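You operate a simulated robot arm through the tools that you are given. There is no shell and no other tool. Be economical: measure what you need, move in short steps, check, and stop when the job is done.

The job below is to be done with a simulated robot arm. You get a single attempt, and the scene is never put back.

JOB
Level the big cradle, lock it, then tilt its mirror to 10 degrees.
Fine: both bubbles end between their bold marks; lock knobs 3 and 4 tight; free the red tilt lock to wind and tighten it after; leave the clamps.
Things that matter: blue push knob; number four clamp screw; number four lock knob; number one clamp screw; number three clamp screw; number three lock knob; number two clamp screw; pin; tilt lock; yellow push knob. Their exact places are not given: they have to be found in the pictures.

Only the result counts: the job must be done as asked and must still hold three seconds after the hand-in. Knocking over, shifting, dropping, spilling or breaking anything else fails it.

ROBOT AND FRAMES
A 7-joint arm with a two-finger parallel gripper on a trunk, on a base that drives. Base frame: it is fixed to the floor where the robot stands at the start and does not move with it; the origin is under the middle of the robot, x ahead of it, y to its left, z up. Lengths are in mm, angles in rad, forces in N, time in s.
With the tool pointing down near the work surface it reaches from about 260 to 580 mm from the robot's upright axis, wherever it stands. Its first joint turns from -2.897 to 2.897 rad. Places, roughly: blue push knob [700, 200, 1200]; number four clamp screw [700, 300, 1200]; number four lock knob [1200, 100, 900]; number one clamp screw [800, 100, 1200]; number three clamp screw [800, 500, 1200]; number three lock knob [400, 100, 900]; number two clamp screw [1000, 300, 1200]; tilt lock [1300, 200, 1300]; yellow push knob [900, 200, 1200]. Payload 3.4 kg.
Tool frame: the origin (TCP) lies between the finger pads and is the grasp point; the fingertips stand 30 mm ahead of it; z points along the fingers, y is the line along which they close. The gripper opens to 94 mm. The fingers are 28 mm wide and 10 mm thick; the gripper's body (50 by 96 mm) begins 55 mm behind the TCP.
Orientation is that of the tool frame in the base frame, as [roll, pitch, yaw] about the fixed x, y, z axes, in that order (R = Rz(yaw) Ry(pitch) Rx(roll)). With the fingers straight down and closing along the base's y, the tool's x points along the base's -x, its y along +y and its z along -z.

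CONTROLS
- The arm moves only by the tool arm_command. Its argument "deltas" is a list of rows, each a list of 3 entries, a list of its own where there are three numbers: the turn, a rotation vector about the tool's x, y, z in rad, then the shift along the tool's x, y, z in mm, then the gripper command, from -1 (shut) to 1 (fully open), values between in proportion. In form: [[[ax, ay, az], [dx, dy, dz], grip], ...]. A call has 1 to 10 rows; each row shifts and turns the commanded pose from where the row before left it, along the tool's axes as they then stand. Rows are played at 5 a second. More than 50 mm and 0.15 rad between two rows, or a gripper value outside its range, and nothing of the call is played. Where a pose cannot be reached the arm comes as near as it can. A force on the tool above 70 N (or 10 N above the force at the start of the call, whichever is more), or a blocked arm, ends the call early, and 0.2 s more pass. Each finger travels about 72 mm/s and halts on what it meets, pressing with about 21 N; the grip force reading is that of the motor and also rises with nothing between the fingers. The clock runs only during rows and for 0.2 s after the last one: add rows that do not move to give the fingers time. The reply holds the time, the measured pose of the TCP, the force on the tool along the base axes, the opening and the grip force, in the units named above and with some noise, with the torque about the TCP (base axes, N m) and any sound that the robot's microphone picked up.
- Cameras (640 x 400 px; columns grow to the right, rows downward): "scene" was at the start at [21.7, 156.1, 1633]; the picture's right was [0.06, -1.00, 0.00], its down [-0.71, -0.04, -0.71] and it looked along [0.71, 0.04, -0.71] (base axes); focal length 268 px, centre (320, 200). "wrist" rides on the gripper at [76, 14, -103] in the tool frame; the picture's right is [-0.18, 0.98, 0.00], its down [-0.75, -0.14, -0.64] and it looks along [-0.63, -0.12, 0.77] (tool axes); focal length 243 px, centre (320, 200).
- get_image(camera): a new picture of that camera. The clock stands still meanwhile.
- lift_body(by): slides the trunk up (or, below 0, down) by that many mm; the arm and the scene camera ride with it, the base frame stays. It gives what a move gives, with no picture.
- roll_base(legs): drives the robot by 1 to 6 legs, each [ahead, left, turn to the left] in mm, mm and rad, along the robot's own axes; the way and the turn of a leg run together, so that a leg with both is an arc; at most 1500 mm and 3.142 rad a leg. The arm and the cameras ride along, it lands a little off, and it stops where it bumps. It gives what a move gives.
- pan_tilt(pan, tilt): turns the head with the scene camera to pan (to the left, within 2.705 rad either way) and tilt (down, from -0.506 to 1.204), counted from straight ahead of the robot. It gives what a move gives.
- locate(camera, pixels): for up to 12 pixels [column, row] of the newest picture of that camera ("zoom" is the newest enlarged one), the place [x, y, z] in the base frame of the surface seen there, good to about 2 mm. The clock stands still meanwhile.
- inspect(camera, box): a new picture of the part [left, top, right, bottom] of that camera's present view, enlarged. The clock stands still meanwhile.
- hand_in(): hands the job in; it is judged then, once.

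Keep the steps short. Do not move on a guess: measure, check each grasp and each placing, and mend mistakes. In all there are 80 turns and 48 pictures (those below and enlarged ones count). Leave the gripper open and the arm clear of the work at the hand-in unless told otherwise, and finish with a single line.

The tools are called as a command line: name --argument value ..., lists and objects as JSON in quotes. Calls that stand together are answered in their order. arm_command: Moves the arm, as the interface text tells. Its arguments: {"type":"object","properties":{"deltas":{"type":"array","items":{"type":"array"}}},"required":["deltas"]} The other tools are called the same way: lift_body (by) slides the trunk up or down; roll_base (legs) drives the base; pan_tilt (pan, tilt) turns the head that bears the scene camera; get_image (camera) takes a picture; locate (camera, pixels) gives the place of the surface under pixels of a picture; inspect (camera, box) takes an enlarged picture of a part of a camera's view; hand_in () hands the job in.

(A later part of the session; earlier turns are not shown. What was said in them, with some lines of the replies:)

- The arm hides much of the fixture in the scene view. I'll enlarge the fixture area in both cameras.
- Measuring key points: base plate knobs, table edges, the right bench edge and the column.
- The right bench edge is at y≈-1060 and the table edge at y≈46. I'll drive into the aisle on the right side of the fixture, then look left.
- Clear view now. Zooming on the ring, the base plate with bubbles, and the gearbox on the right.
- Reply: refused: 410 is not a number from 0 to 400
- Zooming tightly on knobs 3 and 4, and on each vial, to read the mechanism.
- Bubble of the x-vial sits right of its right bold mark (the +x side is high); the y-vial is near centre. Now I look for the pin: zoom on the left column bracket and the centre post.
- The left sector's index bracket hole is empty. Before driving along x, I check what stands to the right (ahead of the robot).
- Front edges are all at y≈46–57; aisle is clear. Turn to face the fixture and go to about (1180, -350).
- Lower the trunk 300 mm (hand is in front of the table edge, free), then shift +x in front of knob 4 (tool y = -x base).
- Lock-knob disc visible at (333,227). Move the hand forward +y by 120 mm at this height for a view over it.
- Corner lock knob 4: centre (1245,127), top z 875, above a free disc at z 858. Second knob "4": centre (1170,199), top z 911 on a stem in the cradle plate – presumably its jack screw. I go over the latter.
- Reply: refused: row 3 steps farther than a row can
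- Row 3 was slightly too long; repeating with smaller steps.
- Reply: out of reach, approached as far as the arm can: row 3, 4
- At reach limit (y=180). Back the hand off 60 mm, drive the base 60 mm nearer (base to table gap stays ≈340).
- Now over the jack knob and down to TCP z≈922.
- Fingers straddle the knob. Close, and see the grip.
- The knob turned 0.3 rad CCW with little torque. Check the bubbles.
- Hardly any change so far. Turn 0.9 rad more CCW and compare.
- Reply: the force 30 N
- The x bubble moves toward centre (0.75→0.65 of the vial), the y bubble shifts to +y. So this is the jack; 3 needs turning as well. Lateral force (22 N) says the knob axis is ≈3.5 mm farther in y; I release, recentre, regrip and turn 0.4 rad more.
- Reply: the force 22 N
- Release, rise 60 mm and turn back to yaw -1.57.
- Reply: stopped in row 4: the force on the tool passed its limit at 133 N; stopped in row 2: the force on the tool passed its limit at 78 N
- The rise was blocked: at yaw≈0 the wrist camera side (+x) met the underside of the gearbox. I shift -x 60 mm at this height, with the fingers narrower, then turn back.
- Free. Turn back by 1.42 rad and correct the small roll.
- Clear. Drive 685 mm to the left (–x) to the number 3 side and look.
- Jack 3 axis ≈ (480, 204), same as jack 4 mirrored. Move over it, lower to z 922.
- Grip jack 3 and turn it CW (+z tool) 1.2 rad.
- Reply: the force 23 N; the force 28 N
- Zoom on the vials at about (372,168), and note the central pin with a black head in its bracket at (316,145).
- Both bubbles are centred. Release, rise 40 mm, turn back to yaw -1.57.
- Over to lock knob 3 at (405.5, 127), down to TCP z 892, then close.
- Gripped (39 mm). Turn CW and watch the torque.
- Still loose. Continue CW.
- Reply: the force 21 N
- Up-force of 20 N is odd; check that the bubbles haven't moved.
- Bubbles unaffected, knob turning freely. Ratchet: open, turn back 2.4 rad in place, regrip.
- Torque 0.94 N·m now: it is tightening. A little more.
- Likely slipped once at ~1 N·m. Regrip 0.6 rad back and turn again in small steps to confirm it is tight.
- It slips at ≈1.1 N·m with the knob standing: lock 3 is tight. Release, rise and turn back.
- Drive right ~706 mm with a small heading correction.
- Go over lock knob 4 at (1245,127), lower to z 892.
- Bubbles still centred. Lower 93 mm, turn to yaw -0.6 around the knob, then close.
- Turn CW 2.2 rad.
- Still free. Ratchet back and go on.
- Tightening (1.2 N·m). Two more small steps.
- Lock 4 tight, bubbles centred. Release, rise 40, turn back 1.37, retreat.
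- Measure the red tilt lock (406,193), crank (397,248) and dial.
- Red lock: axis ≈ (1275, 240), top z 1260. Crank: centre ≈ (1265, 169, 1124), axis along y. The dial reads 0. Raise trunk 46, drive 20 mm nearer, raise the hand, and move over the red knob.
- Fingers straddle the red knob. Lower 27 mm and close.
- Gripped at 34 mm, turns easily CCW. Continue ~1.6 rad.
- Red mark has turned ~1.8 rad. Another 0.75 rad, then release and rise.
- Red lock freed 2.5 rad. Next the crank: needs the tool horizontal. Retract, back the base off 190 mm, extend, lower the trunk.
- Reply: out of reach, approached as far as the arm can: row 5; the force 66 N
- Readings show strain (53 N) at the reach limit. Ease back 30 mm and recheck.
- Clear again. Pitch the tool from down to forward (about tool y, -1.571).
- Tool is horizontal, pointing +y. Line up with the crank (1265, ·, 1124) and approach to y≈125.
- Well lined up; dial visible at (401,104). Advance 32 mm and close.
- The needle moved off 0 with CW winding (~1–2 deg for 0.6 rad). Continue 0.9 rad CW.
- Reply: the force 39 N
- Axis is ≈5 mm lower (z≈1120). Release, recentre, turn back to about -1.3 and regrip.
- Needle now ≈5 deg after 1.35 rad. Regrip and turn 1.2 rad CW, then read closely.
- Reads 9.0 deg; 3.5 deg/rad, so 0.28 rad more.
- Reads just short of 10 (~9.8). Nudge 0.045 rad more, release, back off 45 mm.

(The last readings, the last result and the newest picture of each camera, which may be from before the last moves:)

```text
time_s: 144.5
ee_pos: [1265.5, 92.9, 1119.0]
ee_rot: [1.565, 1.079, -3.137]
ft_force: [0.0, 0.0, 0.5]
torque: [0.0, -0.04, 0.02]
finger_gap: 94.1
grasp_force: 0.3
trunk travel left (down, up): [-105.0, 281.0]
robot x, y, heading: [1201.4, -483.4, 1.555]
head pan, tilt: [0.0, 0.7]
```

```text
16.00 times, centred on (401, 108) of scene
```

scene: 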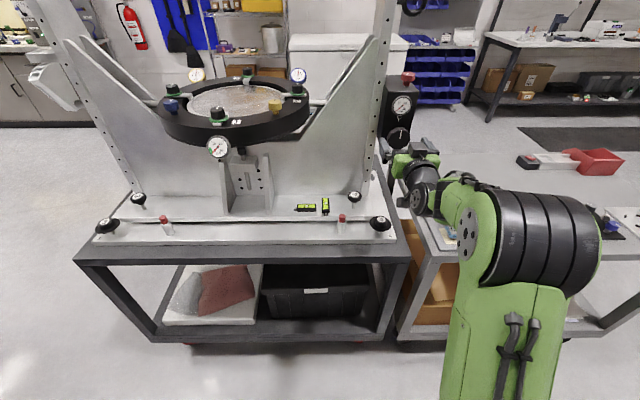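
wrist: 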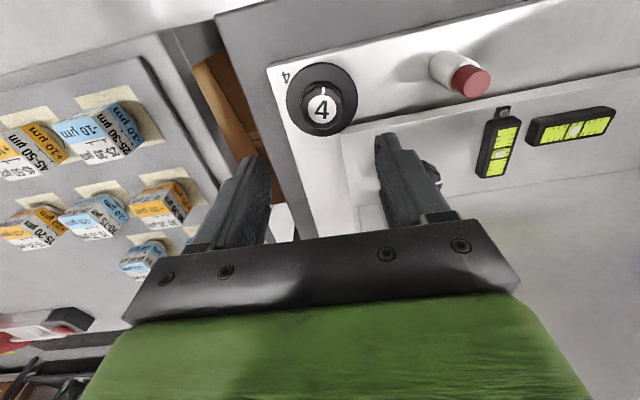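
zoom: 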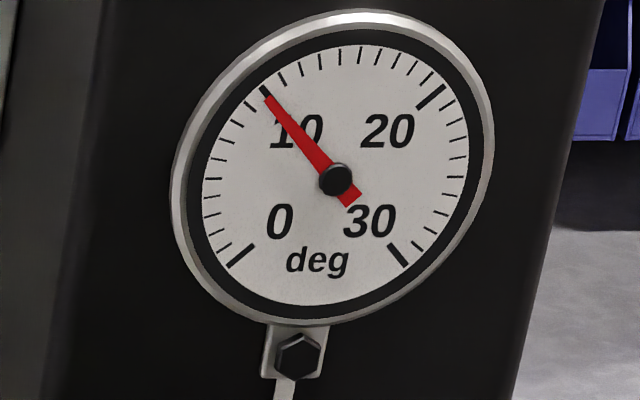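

Needle exactly on 10. Retreat: undo the roll, back out to y≈-25.

arm_command --deltas '[[[0, 0, -0.12], [0, 0, -30], 1], [[0, 0, -0.12], [0, 0, -40], 1], [[0, 0, -0.12], [0, 0, -40], 1], [[0, 0, -0.127], [0, 0, -10], 1], [[0, 0, 0], [35, 0, 0], 1], [[0, 0, 0], [0, 0, 0], 1]]'

arm_command --deltas '[[[0, 0.1428, 0], [0, 0, 0], 1], [[0, 0.1428, 0], [0, 0, 0], 1], [[0, 0.1428, 0], [0, 0, 0], 1], [[0, 0.1428, 0], [0, 0, 0], 1], [[0, 0.1428, 0], [0, 0, 0], 1], [[0, 0.1428, 0], [0, 0, 0], 1], [[0, 0.1428, 0], [0, 0, 0], 1], [[0, 0.1428, 0], [0, 0, 0], 1], [[0, 0.1428, 0], [0, 0, 0], 1], [[0, 0.1428, 0], [0, 0, 0], 1]]'

arm_command --deltas '[[[0, 0.1428, 0], [0, 0, 0], 1], [[0, 0, 0], [40, 0, 0], 1], [[0, 0, 0], [40, 0, 0], 1], [[0, 0, 0], [0, 0, 0], 1]]'

```text
time_s: 145.9
ee_pos: [1264.0, -29.0, 1084.2]
ee_rot: [0.943, 1.564, 2.52]
ft_force: [0.3, -0.5, -0.2]
torque: [0.01, -0.03, -0.01]
finger_gap: 94.0
grasp_force: 0.0
trunk travel left (down, up): [-105.0, 281.0]
robot x, y, heading: [1201.6, -489.4, 1.561]
head pan, tilt: [0.0, 0.7]
```

```text
time_s: 148.1
ee_pos: [1265.7, -26.8, 1084.2]
ee_rot: [3.136, 0.143, -1.564]
ft_force: [0.4, -0.6, 0.5]
torque: [-0.03, 0.01, 0.0]
finger_gap: 94.2
grasp_force: 0.0
trunk travel left (down, up): [-105.0, 281.0]
robot x, y, heading: [1202.2, -486.3, 1.56]
head pan, tilt: [0.0, 0.7]
```

```text
time_s: 149.1
ee_pos: [1265.9, -109.2, 1082.8]
ee_rot: [3.136, 0.003, -1.562]
ft_force: [0.0, 0.2, -0.2]
torque: [0.01, -0.01, 0.01]
finger_gap: 93.8
grasp_force: 0.0
trunk travel left (down, up): [-105.0, 281.0]
robot x, y, heading: [1202.1, -483.8, 1.559]
head pan, tilt: [0.0, 0.7]
```

Trunk up, base forward 190.

lift_body --by 280

roll_base --legs '[[190, 0, 0]]'

arm_command --deltas '[[[0.005, 0, 0], [0, -6, 30], 0.3], [[0, 0, 0], [0, -6, 30], 0.3], [[0, 0, 0], [-30, 0, 0], 0.3], [[0, 0, 0], [0, 0, 0], 0.3]]'

```text
time_s: 151.9
ee_pos: [1266.7, -108.9, 1364.1]
ee_rot: [3.135, 0.004, -1.563]
ft_force: [0.1, 0.6, -0.2]
torque: [0.01, -0.03, 0.01]
finger_gap: 94.0
grasp_force: 0.0
trunk travel left (down, up): [-385.0, 1.0]
robot x, y, heading: [1204.5, -488.1, 1.561]
head pan, tilt: [0.0, 0.7]
```

```text
time_s: 153.5
ee_pos: [1267.2, 83.8, 1361.7]
ee_rot: [3.137, 0.004, -1.562]
ft_force: [0.3, 0.5, -0.6]
torque: [-0.05, -0.03, 0.0]
finger_gap: 94.0
grasp_force: 0.0
trunk travel left (down, up): [-385.0, 1.0]
robot x, y, heading: [1202.7, -293.9, 1.561]
head pan, tilt: [0.0, 0.7]
```

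```text
time_s: 154.5
ee_pos: [1278.2, 112.6, 1302.3]
ee_rot: [-3.141, 0.003, -1.562]
ft_force: [0.2, -0.5, 0.4]
torque: [0.01, 0.0, 0.04]
finger_gap: 61.1
grasp_force: 0.1
trunk travel left (down, up): [-385.0, 1.0]
robot x, y, heading: [1203.7, -292.7, 1.559]
head pan, tilt: [0.0, 0.7]
```

Over the red knob (1277.5, 242), turn to yaw ≈ +0.9.

arm_command --deltas '[[[0, 0, 0], [-43, 0, 0], 0.3], [[0, 0, 0], [-43, 0, 0], 0.3], [[0, 0, 0], [-43.5, 0, 0], 0.3], [[0, 0, -0.149], [0, 0, 0], 0.3], [[0, 0, -0.149], [0, 0, 0], 0.3], [[0, 0, -0.149], [0, 0, 0], 0.3], [[0, 0, -0.149], [0, 0, 0], 0.3], [[0, 0, -0.149], [0, 0, 0], 0.3], [[0, 0, -0.149], [0, 0, 0], 0.3], [[0, 0, -0.149], [0, 0, 0], 0.3]]'

arm_command --deltas '[[[0, 0, -0.149], [0, 0, 0], 0.3], [[0, 0, -0.149], [0, 0, 0], 0.3], [[0, 0, -0.149], [0, 0, 0], 0.3], [[0, 0, -0.149], [0, 0, 0], 0.3], [[0, 0, -0.149], [0, 0, 0], 0.3], [[0, 0, -0.149], [0, 0, 0], 0.3], [[0, 0, -0.149], [0, 0, 0], 0.3], [[0, 0, -0.149], [0, 0, 0], 0.3], [[0, 0, -0.149], [0, 0, 0], 0.3], [[0, 0, 0], [0, 0, 0], 0.3]]'

```text
time_s: 156.7
ee_pos: [1278.4, 241.6, 1303.9]
ee_rot: [-3.139, 0.002, -0.517]
ft_force: [0.1, 0.3, -0.5]
torque: [0.0, 0.01, -0.01]
finger_gap: 60.8
grasp_force: 0.0
trunk travel left (down, up): [-385.0, 1.0]
robot x, y, heading: [1205.1, -293.2, 1.56]
head pan, tilt: [0.0, 0.7]
```

```text
time_s: 158.9
ee_pos: [1277.4, 242.5, 1303.7]
ee_rot: [-3.14, -0.001, 0.823]
ft_force: [0.2, -0.1, 0.0]
torque: [-0.01, 0.04, -0.02]
finger_gap: 61.2
grasp_force: 0.1
trunk travel left (down, up): [-385.0, 1.0]
robot x, y, heading: [1204.3, -293.7, 1.558]
head pan, tilt: [0.0, 0.7]
```

Lower 29 mm, grip, and turn CW.

arm_command --deltas '[[[0, 0, 0], [0, 0, 15], 0.3], [[0, 0, 0], [0, 0, 14], 0.3], [[0, 0, 0], [0, 0, 0], -1], [[0, 0, 0], [0, 0, 0], -1], [[0, 0, 0], [0, 0, 0], -1], [[0, 0, 0.149], [0, 0, 0], -1], [[0, 0, 0.149], [0, 0, 0], -1], [[0, 0, 0.149], [0, 0, 0], -1], [[0, 0, 0.149], [0, 0, 0], -1], [[0, 0, 0.149], [0, 0, 0], -1]]'

arm_command --deltas '[[[0, 0, 0.149], [0, 0, 0], -1], [[0, 0, 0.149], [0, 0, 0], -1], [[0, 0, 0.149], [0, 0, 0], -1], [[0, 0, 0.149], [0, 0, 0], -1], [[0, 0, 0.149], [0, 0, 0], -1], [[0, 0, 0.149], [0, 0, 0], -1], [[0, 0, 0.149], [0, 0, 0], -1], [[0, 0, 0.149], [0, 0, 0], -1], [[0, 0, 0.149], [0, 0, 0], -1]]'

```text
time_s: 161.1
ee_pos: [1278.0, 243.2, 1273.7]
ee_rot: [-3.138, -0.004, 0.073]
ft_force: [-5.3, 9.2, 5.0]
torque: [0.1, -0.29, 0.08]
finger_gap: 33.6
grasp_force: 44.9
trunk travel left (down, up): [-385.0, 1.0]
robot x, y, heading: [1207.0, -293.5, 1.565]
head pan, tilt: [0.0, 0.7]
```

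```text
time_s: 163.1
ee_pos: [1276.7, 243.1, 1272.4]
ee_rot: [-3.14, 0.001, -1.269]
ft_force: [-5.4, 7.7, 5.6]
torque: [-0.97, -0.2, 0.05]
finger_gap: 33.5
grasp_force: 45.8
trunk travel left (down, up): [-385.0, 1.0]
robot x, y, heading: [1203.7, -295.2, 1.564]
head pan, tilt: [0.0, 0.7]
```

arm_command --deltas '[[[0, 0, 0.149], [0, 0, 0], -1], [[0, 0, 0.149], [0, 0, 0], -1], [[0, 0, 0.1], [0, 0, 0], -1]]'

arm_command --deltas '[[[0, 0, 0.1], [0, 0, 0], -1], [[0, 0, 0.1], [0, 0, 0], -1]]'

arm_command --deltas '[[[0, 0, 0.1], [0, 0, 0], -1], [[0, 0, 0.1], [0, 0, 0], -1]]'

```text
time_s: 163.9
ee_pos: [1276.5, 243.9, 1273.7]
ee_rot: [-3.14, 0.001, -1.663]
ft_force: [-6.0, 5.3, 2.2]
torque: [0.06, -0.07, 0.05]
finger_gap: 33.6
grasp_force: 45.0
trunk travel left (down, up): [-385.0, 1.0]
robot x, y, heading: [1208.3, -291.2, 1.556]
head pan, tilt: [0.0, 0.7]
```

```text
time_s: 164.5
ee_pos: [1276.3, 241.2, 1274.1]
ee_rot: [-3.141, 0.0, -1.863]
ft_force: [-8.1, 1.2, -2.4]
torque: [0.14, 0.07, 0.3]
finger_gap: 33.2
grasp_force: 44.9
trunk travel left (down, up): [-385.0, 1.0]
robot x, y, heading: [1208.3, -294.1, 1.562]
head pan, tilt: [0.0, 0.7]
```

```text
time_s: 165.1
ee_pos: [1276.1, 243.2, 1275.4]
ee_rot: [3.141, 0.002, -2.065]
ft_force: [-8.6, -0.2, -6.3]
torque: [-0.06, 0.16, 0.73]
finger_gap: 33.8
grasp_force: 44.9
trunk travel left (down, up): [-385.0, 1.0]
robot x, y, heading: [1202.6, -289.6, 1.559]
head pan, tilt: [0.0, 0.7]
```

Torque is rising (0.73). Keep on until it slips.

arm_command --deltas '[[[0, 0, 0.1], [0, 0, 0], -1], [[0, 0, 0.1], [0, 0, 0], -1]]'

arm_command --deltas '[[[0, 0, 0.08], [0, 0, 0], -1], [[0, 0, 0.08], [0, 0, 0], -1]]'

arm_command --deltas '[[[0, 0, 0.08], [0, 0, 0], -1], [[0, 0, 0.08], [0, 0, 0], -1]]'

```text
time_s: 165.7
ee_pos: [1276.2, 243.2, 1274.4]
ee_rot: [-3.141, 0.003, -2.261]
ft_force: [-9.9, 3.9, -2.3]
torque: [0.05, 0.07, 0.32]
finger_gap: 33.7
grasp_force: 45.2
trunk travel left (down, up): [-385.0, 1.0]
robot x, y, heading: [1202.7, -292.1, 1.557]
head pan, tilt: [0.0, 0.7]
```

```text
time_s: 166.3
ee_pos: [1275.8, 242.3, 1274.4]
ee_rot: [3.139, 0.002, -2.421]
ft_force: [-10.8, 5.1, 2.8]
torque: [0.09, 0.11, 1.01]
finger_gap: 33.5
grasp_force: 45.4
trunk travel left (down, up): [-385.0, 1.0]
robot x, y, heading: [1203.3, -294.7, 1.559]
head pan, tilt: [0.0, 0.7]
```

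```text
time_s: 166.9
ee_pos: [1275.9, 243.0, 1273.6]
ee_rot: [3.14, 0.003, -2.584]
ft_force: [-12.3, 8.3, 3.1]
torque: [0.01, 0.15, 0.6]
finger_gap: 33.7
grasp_force: 44.8
trunk travel left (down, up): [-385.0, 1.0]
robot x, y, heading: [1204.5, -295.2, 1.556]
head pan, tilt: [0.0, 0.7]
```

Slips over the lobes at ~1 N·m: tight. Release, rise, turn back, retreat.

arm_command --deltas '[[[0, 0, 0], [0, 0, 0], 0.3], [[0, 0, 0], [0, 0, 0], 0.3], [[0, 0, 0], [0, 0, -35], 0.3], [[0, 0, -0.145], [0, 0, 0], 0.3], [[0, 0, -0.145], [0, 0, 0], 0.3], [[0, 0, -0.145], [0, 0, 0], 0.3], [[0, 0, -0.145], [0, 0, 0], 0.3], [[0, 0, -0.145], [0, 0, 0], 0.3], [[0, 0, -0.145], [0, 0, 0], 0.3], [[0, 0, -0.145], [0, 0, 0], 0.3]]'

arm_command --deltas '[[[0, 0, 0], [45, 0, 0], 0.3], [[0, 0, 0], [45, 0, 0], 0.3], [[0, 0, 0], [45, -15, 0], 1], [[0, 0, 0], [45, -20, 0], 1], [[0, 0, 0], [45, -20, 0], 1], [[0, 0, 0], [40, -20, 0], 1], [[0, 0, 0], [0, -40, 0], 1], [[0, 0, 0], [0, 0, 0], 1]]'

get_image --camera "scene"

```text
time_s: 169.1
ee_pos: [1278.2, 241.8, 1308.4]
ee_rot: [-3.14, 0.002, -1.562]
ft_force: [0.6, -0.3, 0.0]
torque: [0.01, -0.01, 0.02]
finger_gap: 61.2
grasp_force: 0.1
trunk travel left (down, up): [-385.0, 1.0]
robot x, y, heading: [1203.1, -294.8, 1.561]
head pan, tilt: [0.0, 0.7]
```

```text
time_s: 170.9
ee_pos: [1393.7, -20.7, 1308.7]
ee_rot: [-3.141, 0.005, -1.566]
ft_force: [0.5, 0.0, 0.7]
torque: [0.04, -0.01, -0.04]
finger_gap: 94.1
grasp_force: 0.1
trunk travel left (down, up): [-385.0, 1.0]
robot x, y, heading: [1207.2, -294.9, 1.563]
head pan, tilt: [0.0, 0.7]
```

```text
4 pictures are left
```

scene: 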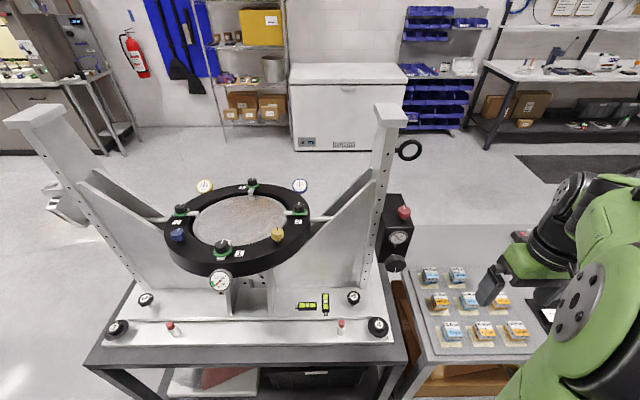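

Final checks: dial with red knob, then the vials.

inspect --camera "scene" --box '[378, 198, 422, 258]'

inspect --camera "scene" --box '[290, 285, 345, 322]'

```text
6.67 times, centred on (400, 228) of scene
```

zoom: 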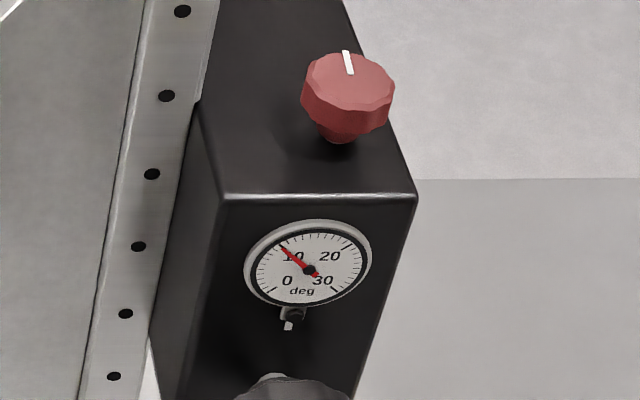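

```text
10.81 times, centred on (318, 304) of scene
```

zoom: 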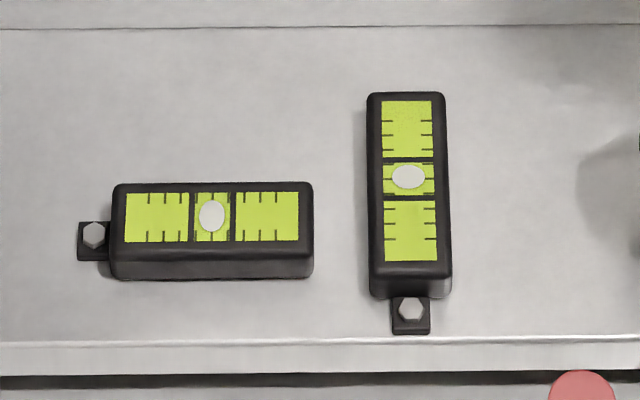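

Red mark is back at its original tight angle; both bubbles centred. One close dial reading.

inspect --camera "scene" --box '[390, 228, 408, 248]'

```text
16.00 times, centred on (399, 238) of scene
```

zoom: 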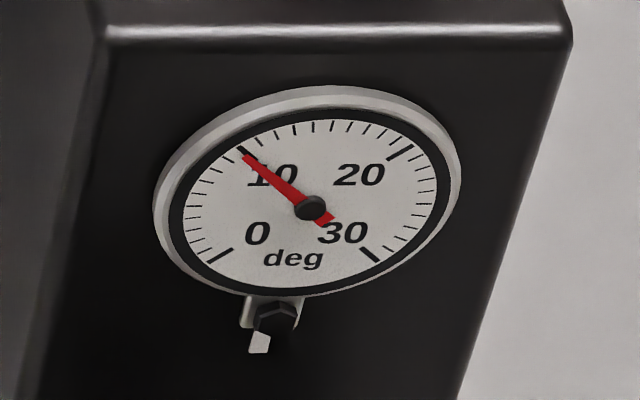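

The needle is on the 10 mark. The gripper is open and the arm is clear of the work. I hand in now.

hand_in

```text
The job is handed in.
```

Handed in: both bubbles sit between their bold marks, lock knobs 3 and 4 are tight, the mirror dial reads 10 degrees with the red tilt lock tightened again, and the clamps were left alone; the wrist did bump the tilt gearbox once (133 N), with no shift or damage seen afterwards.
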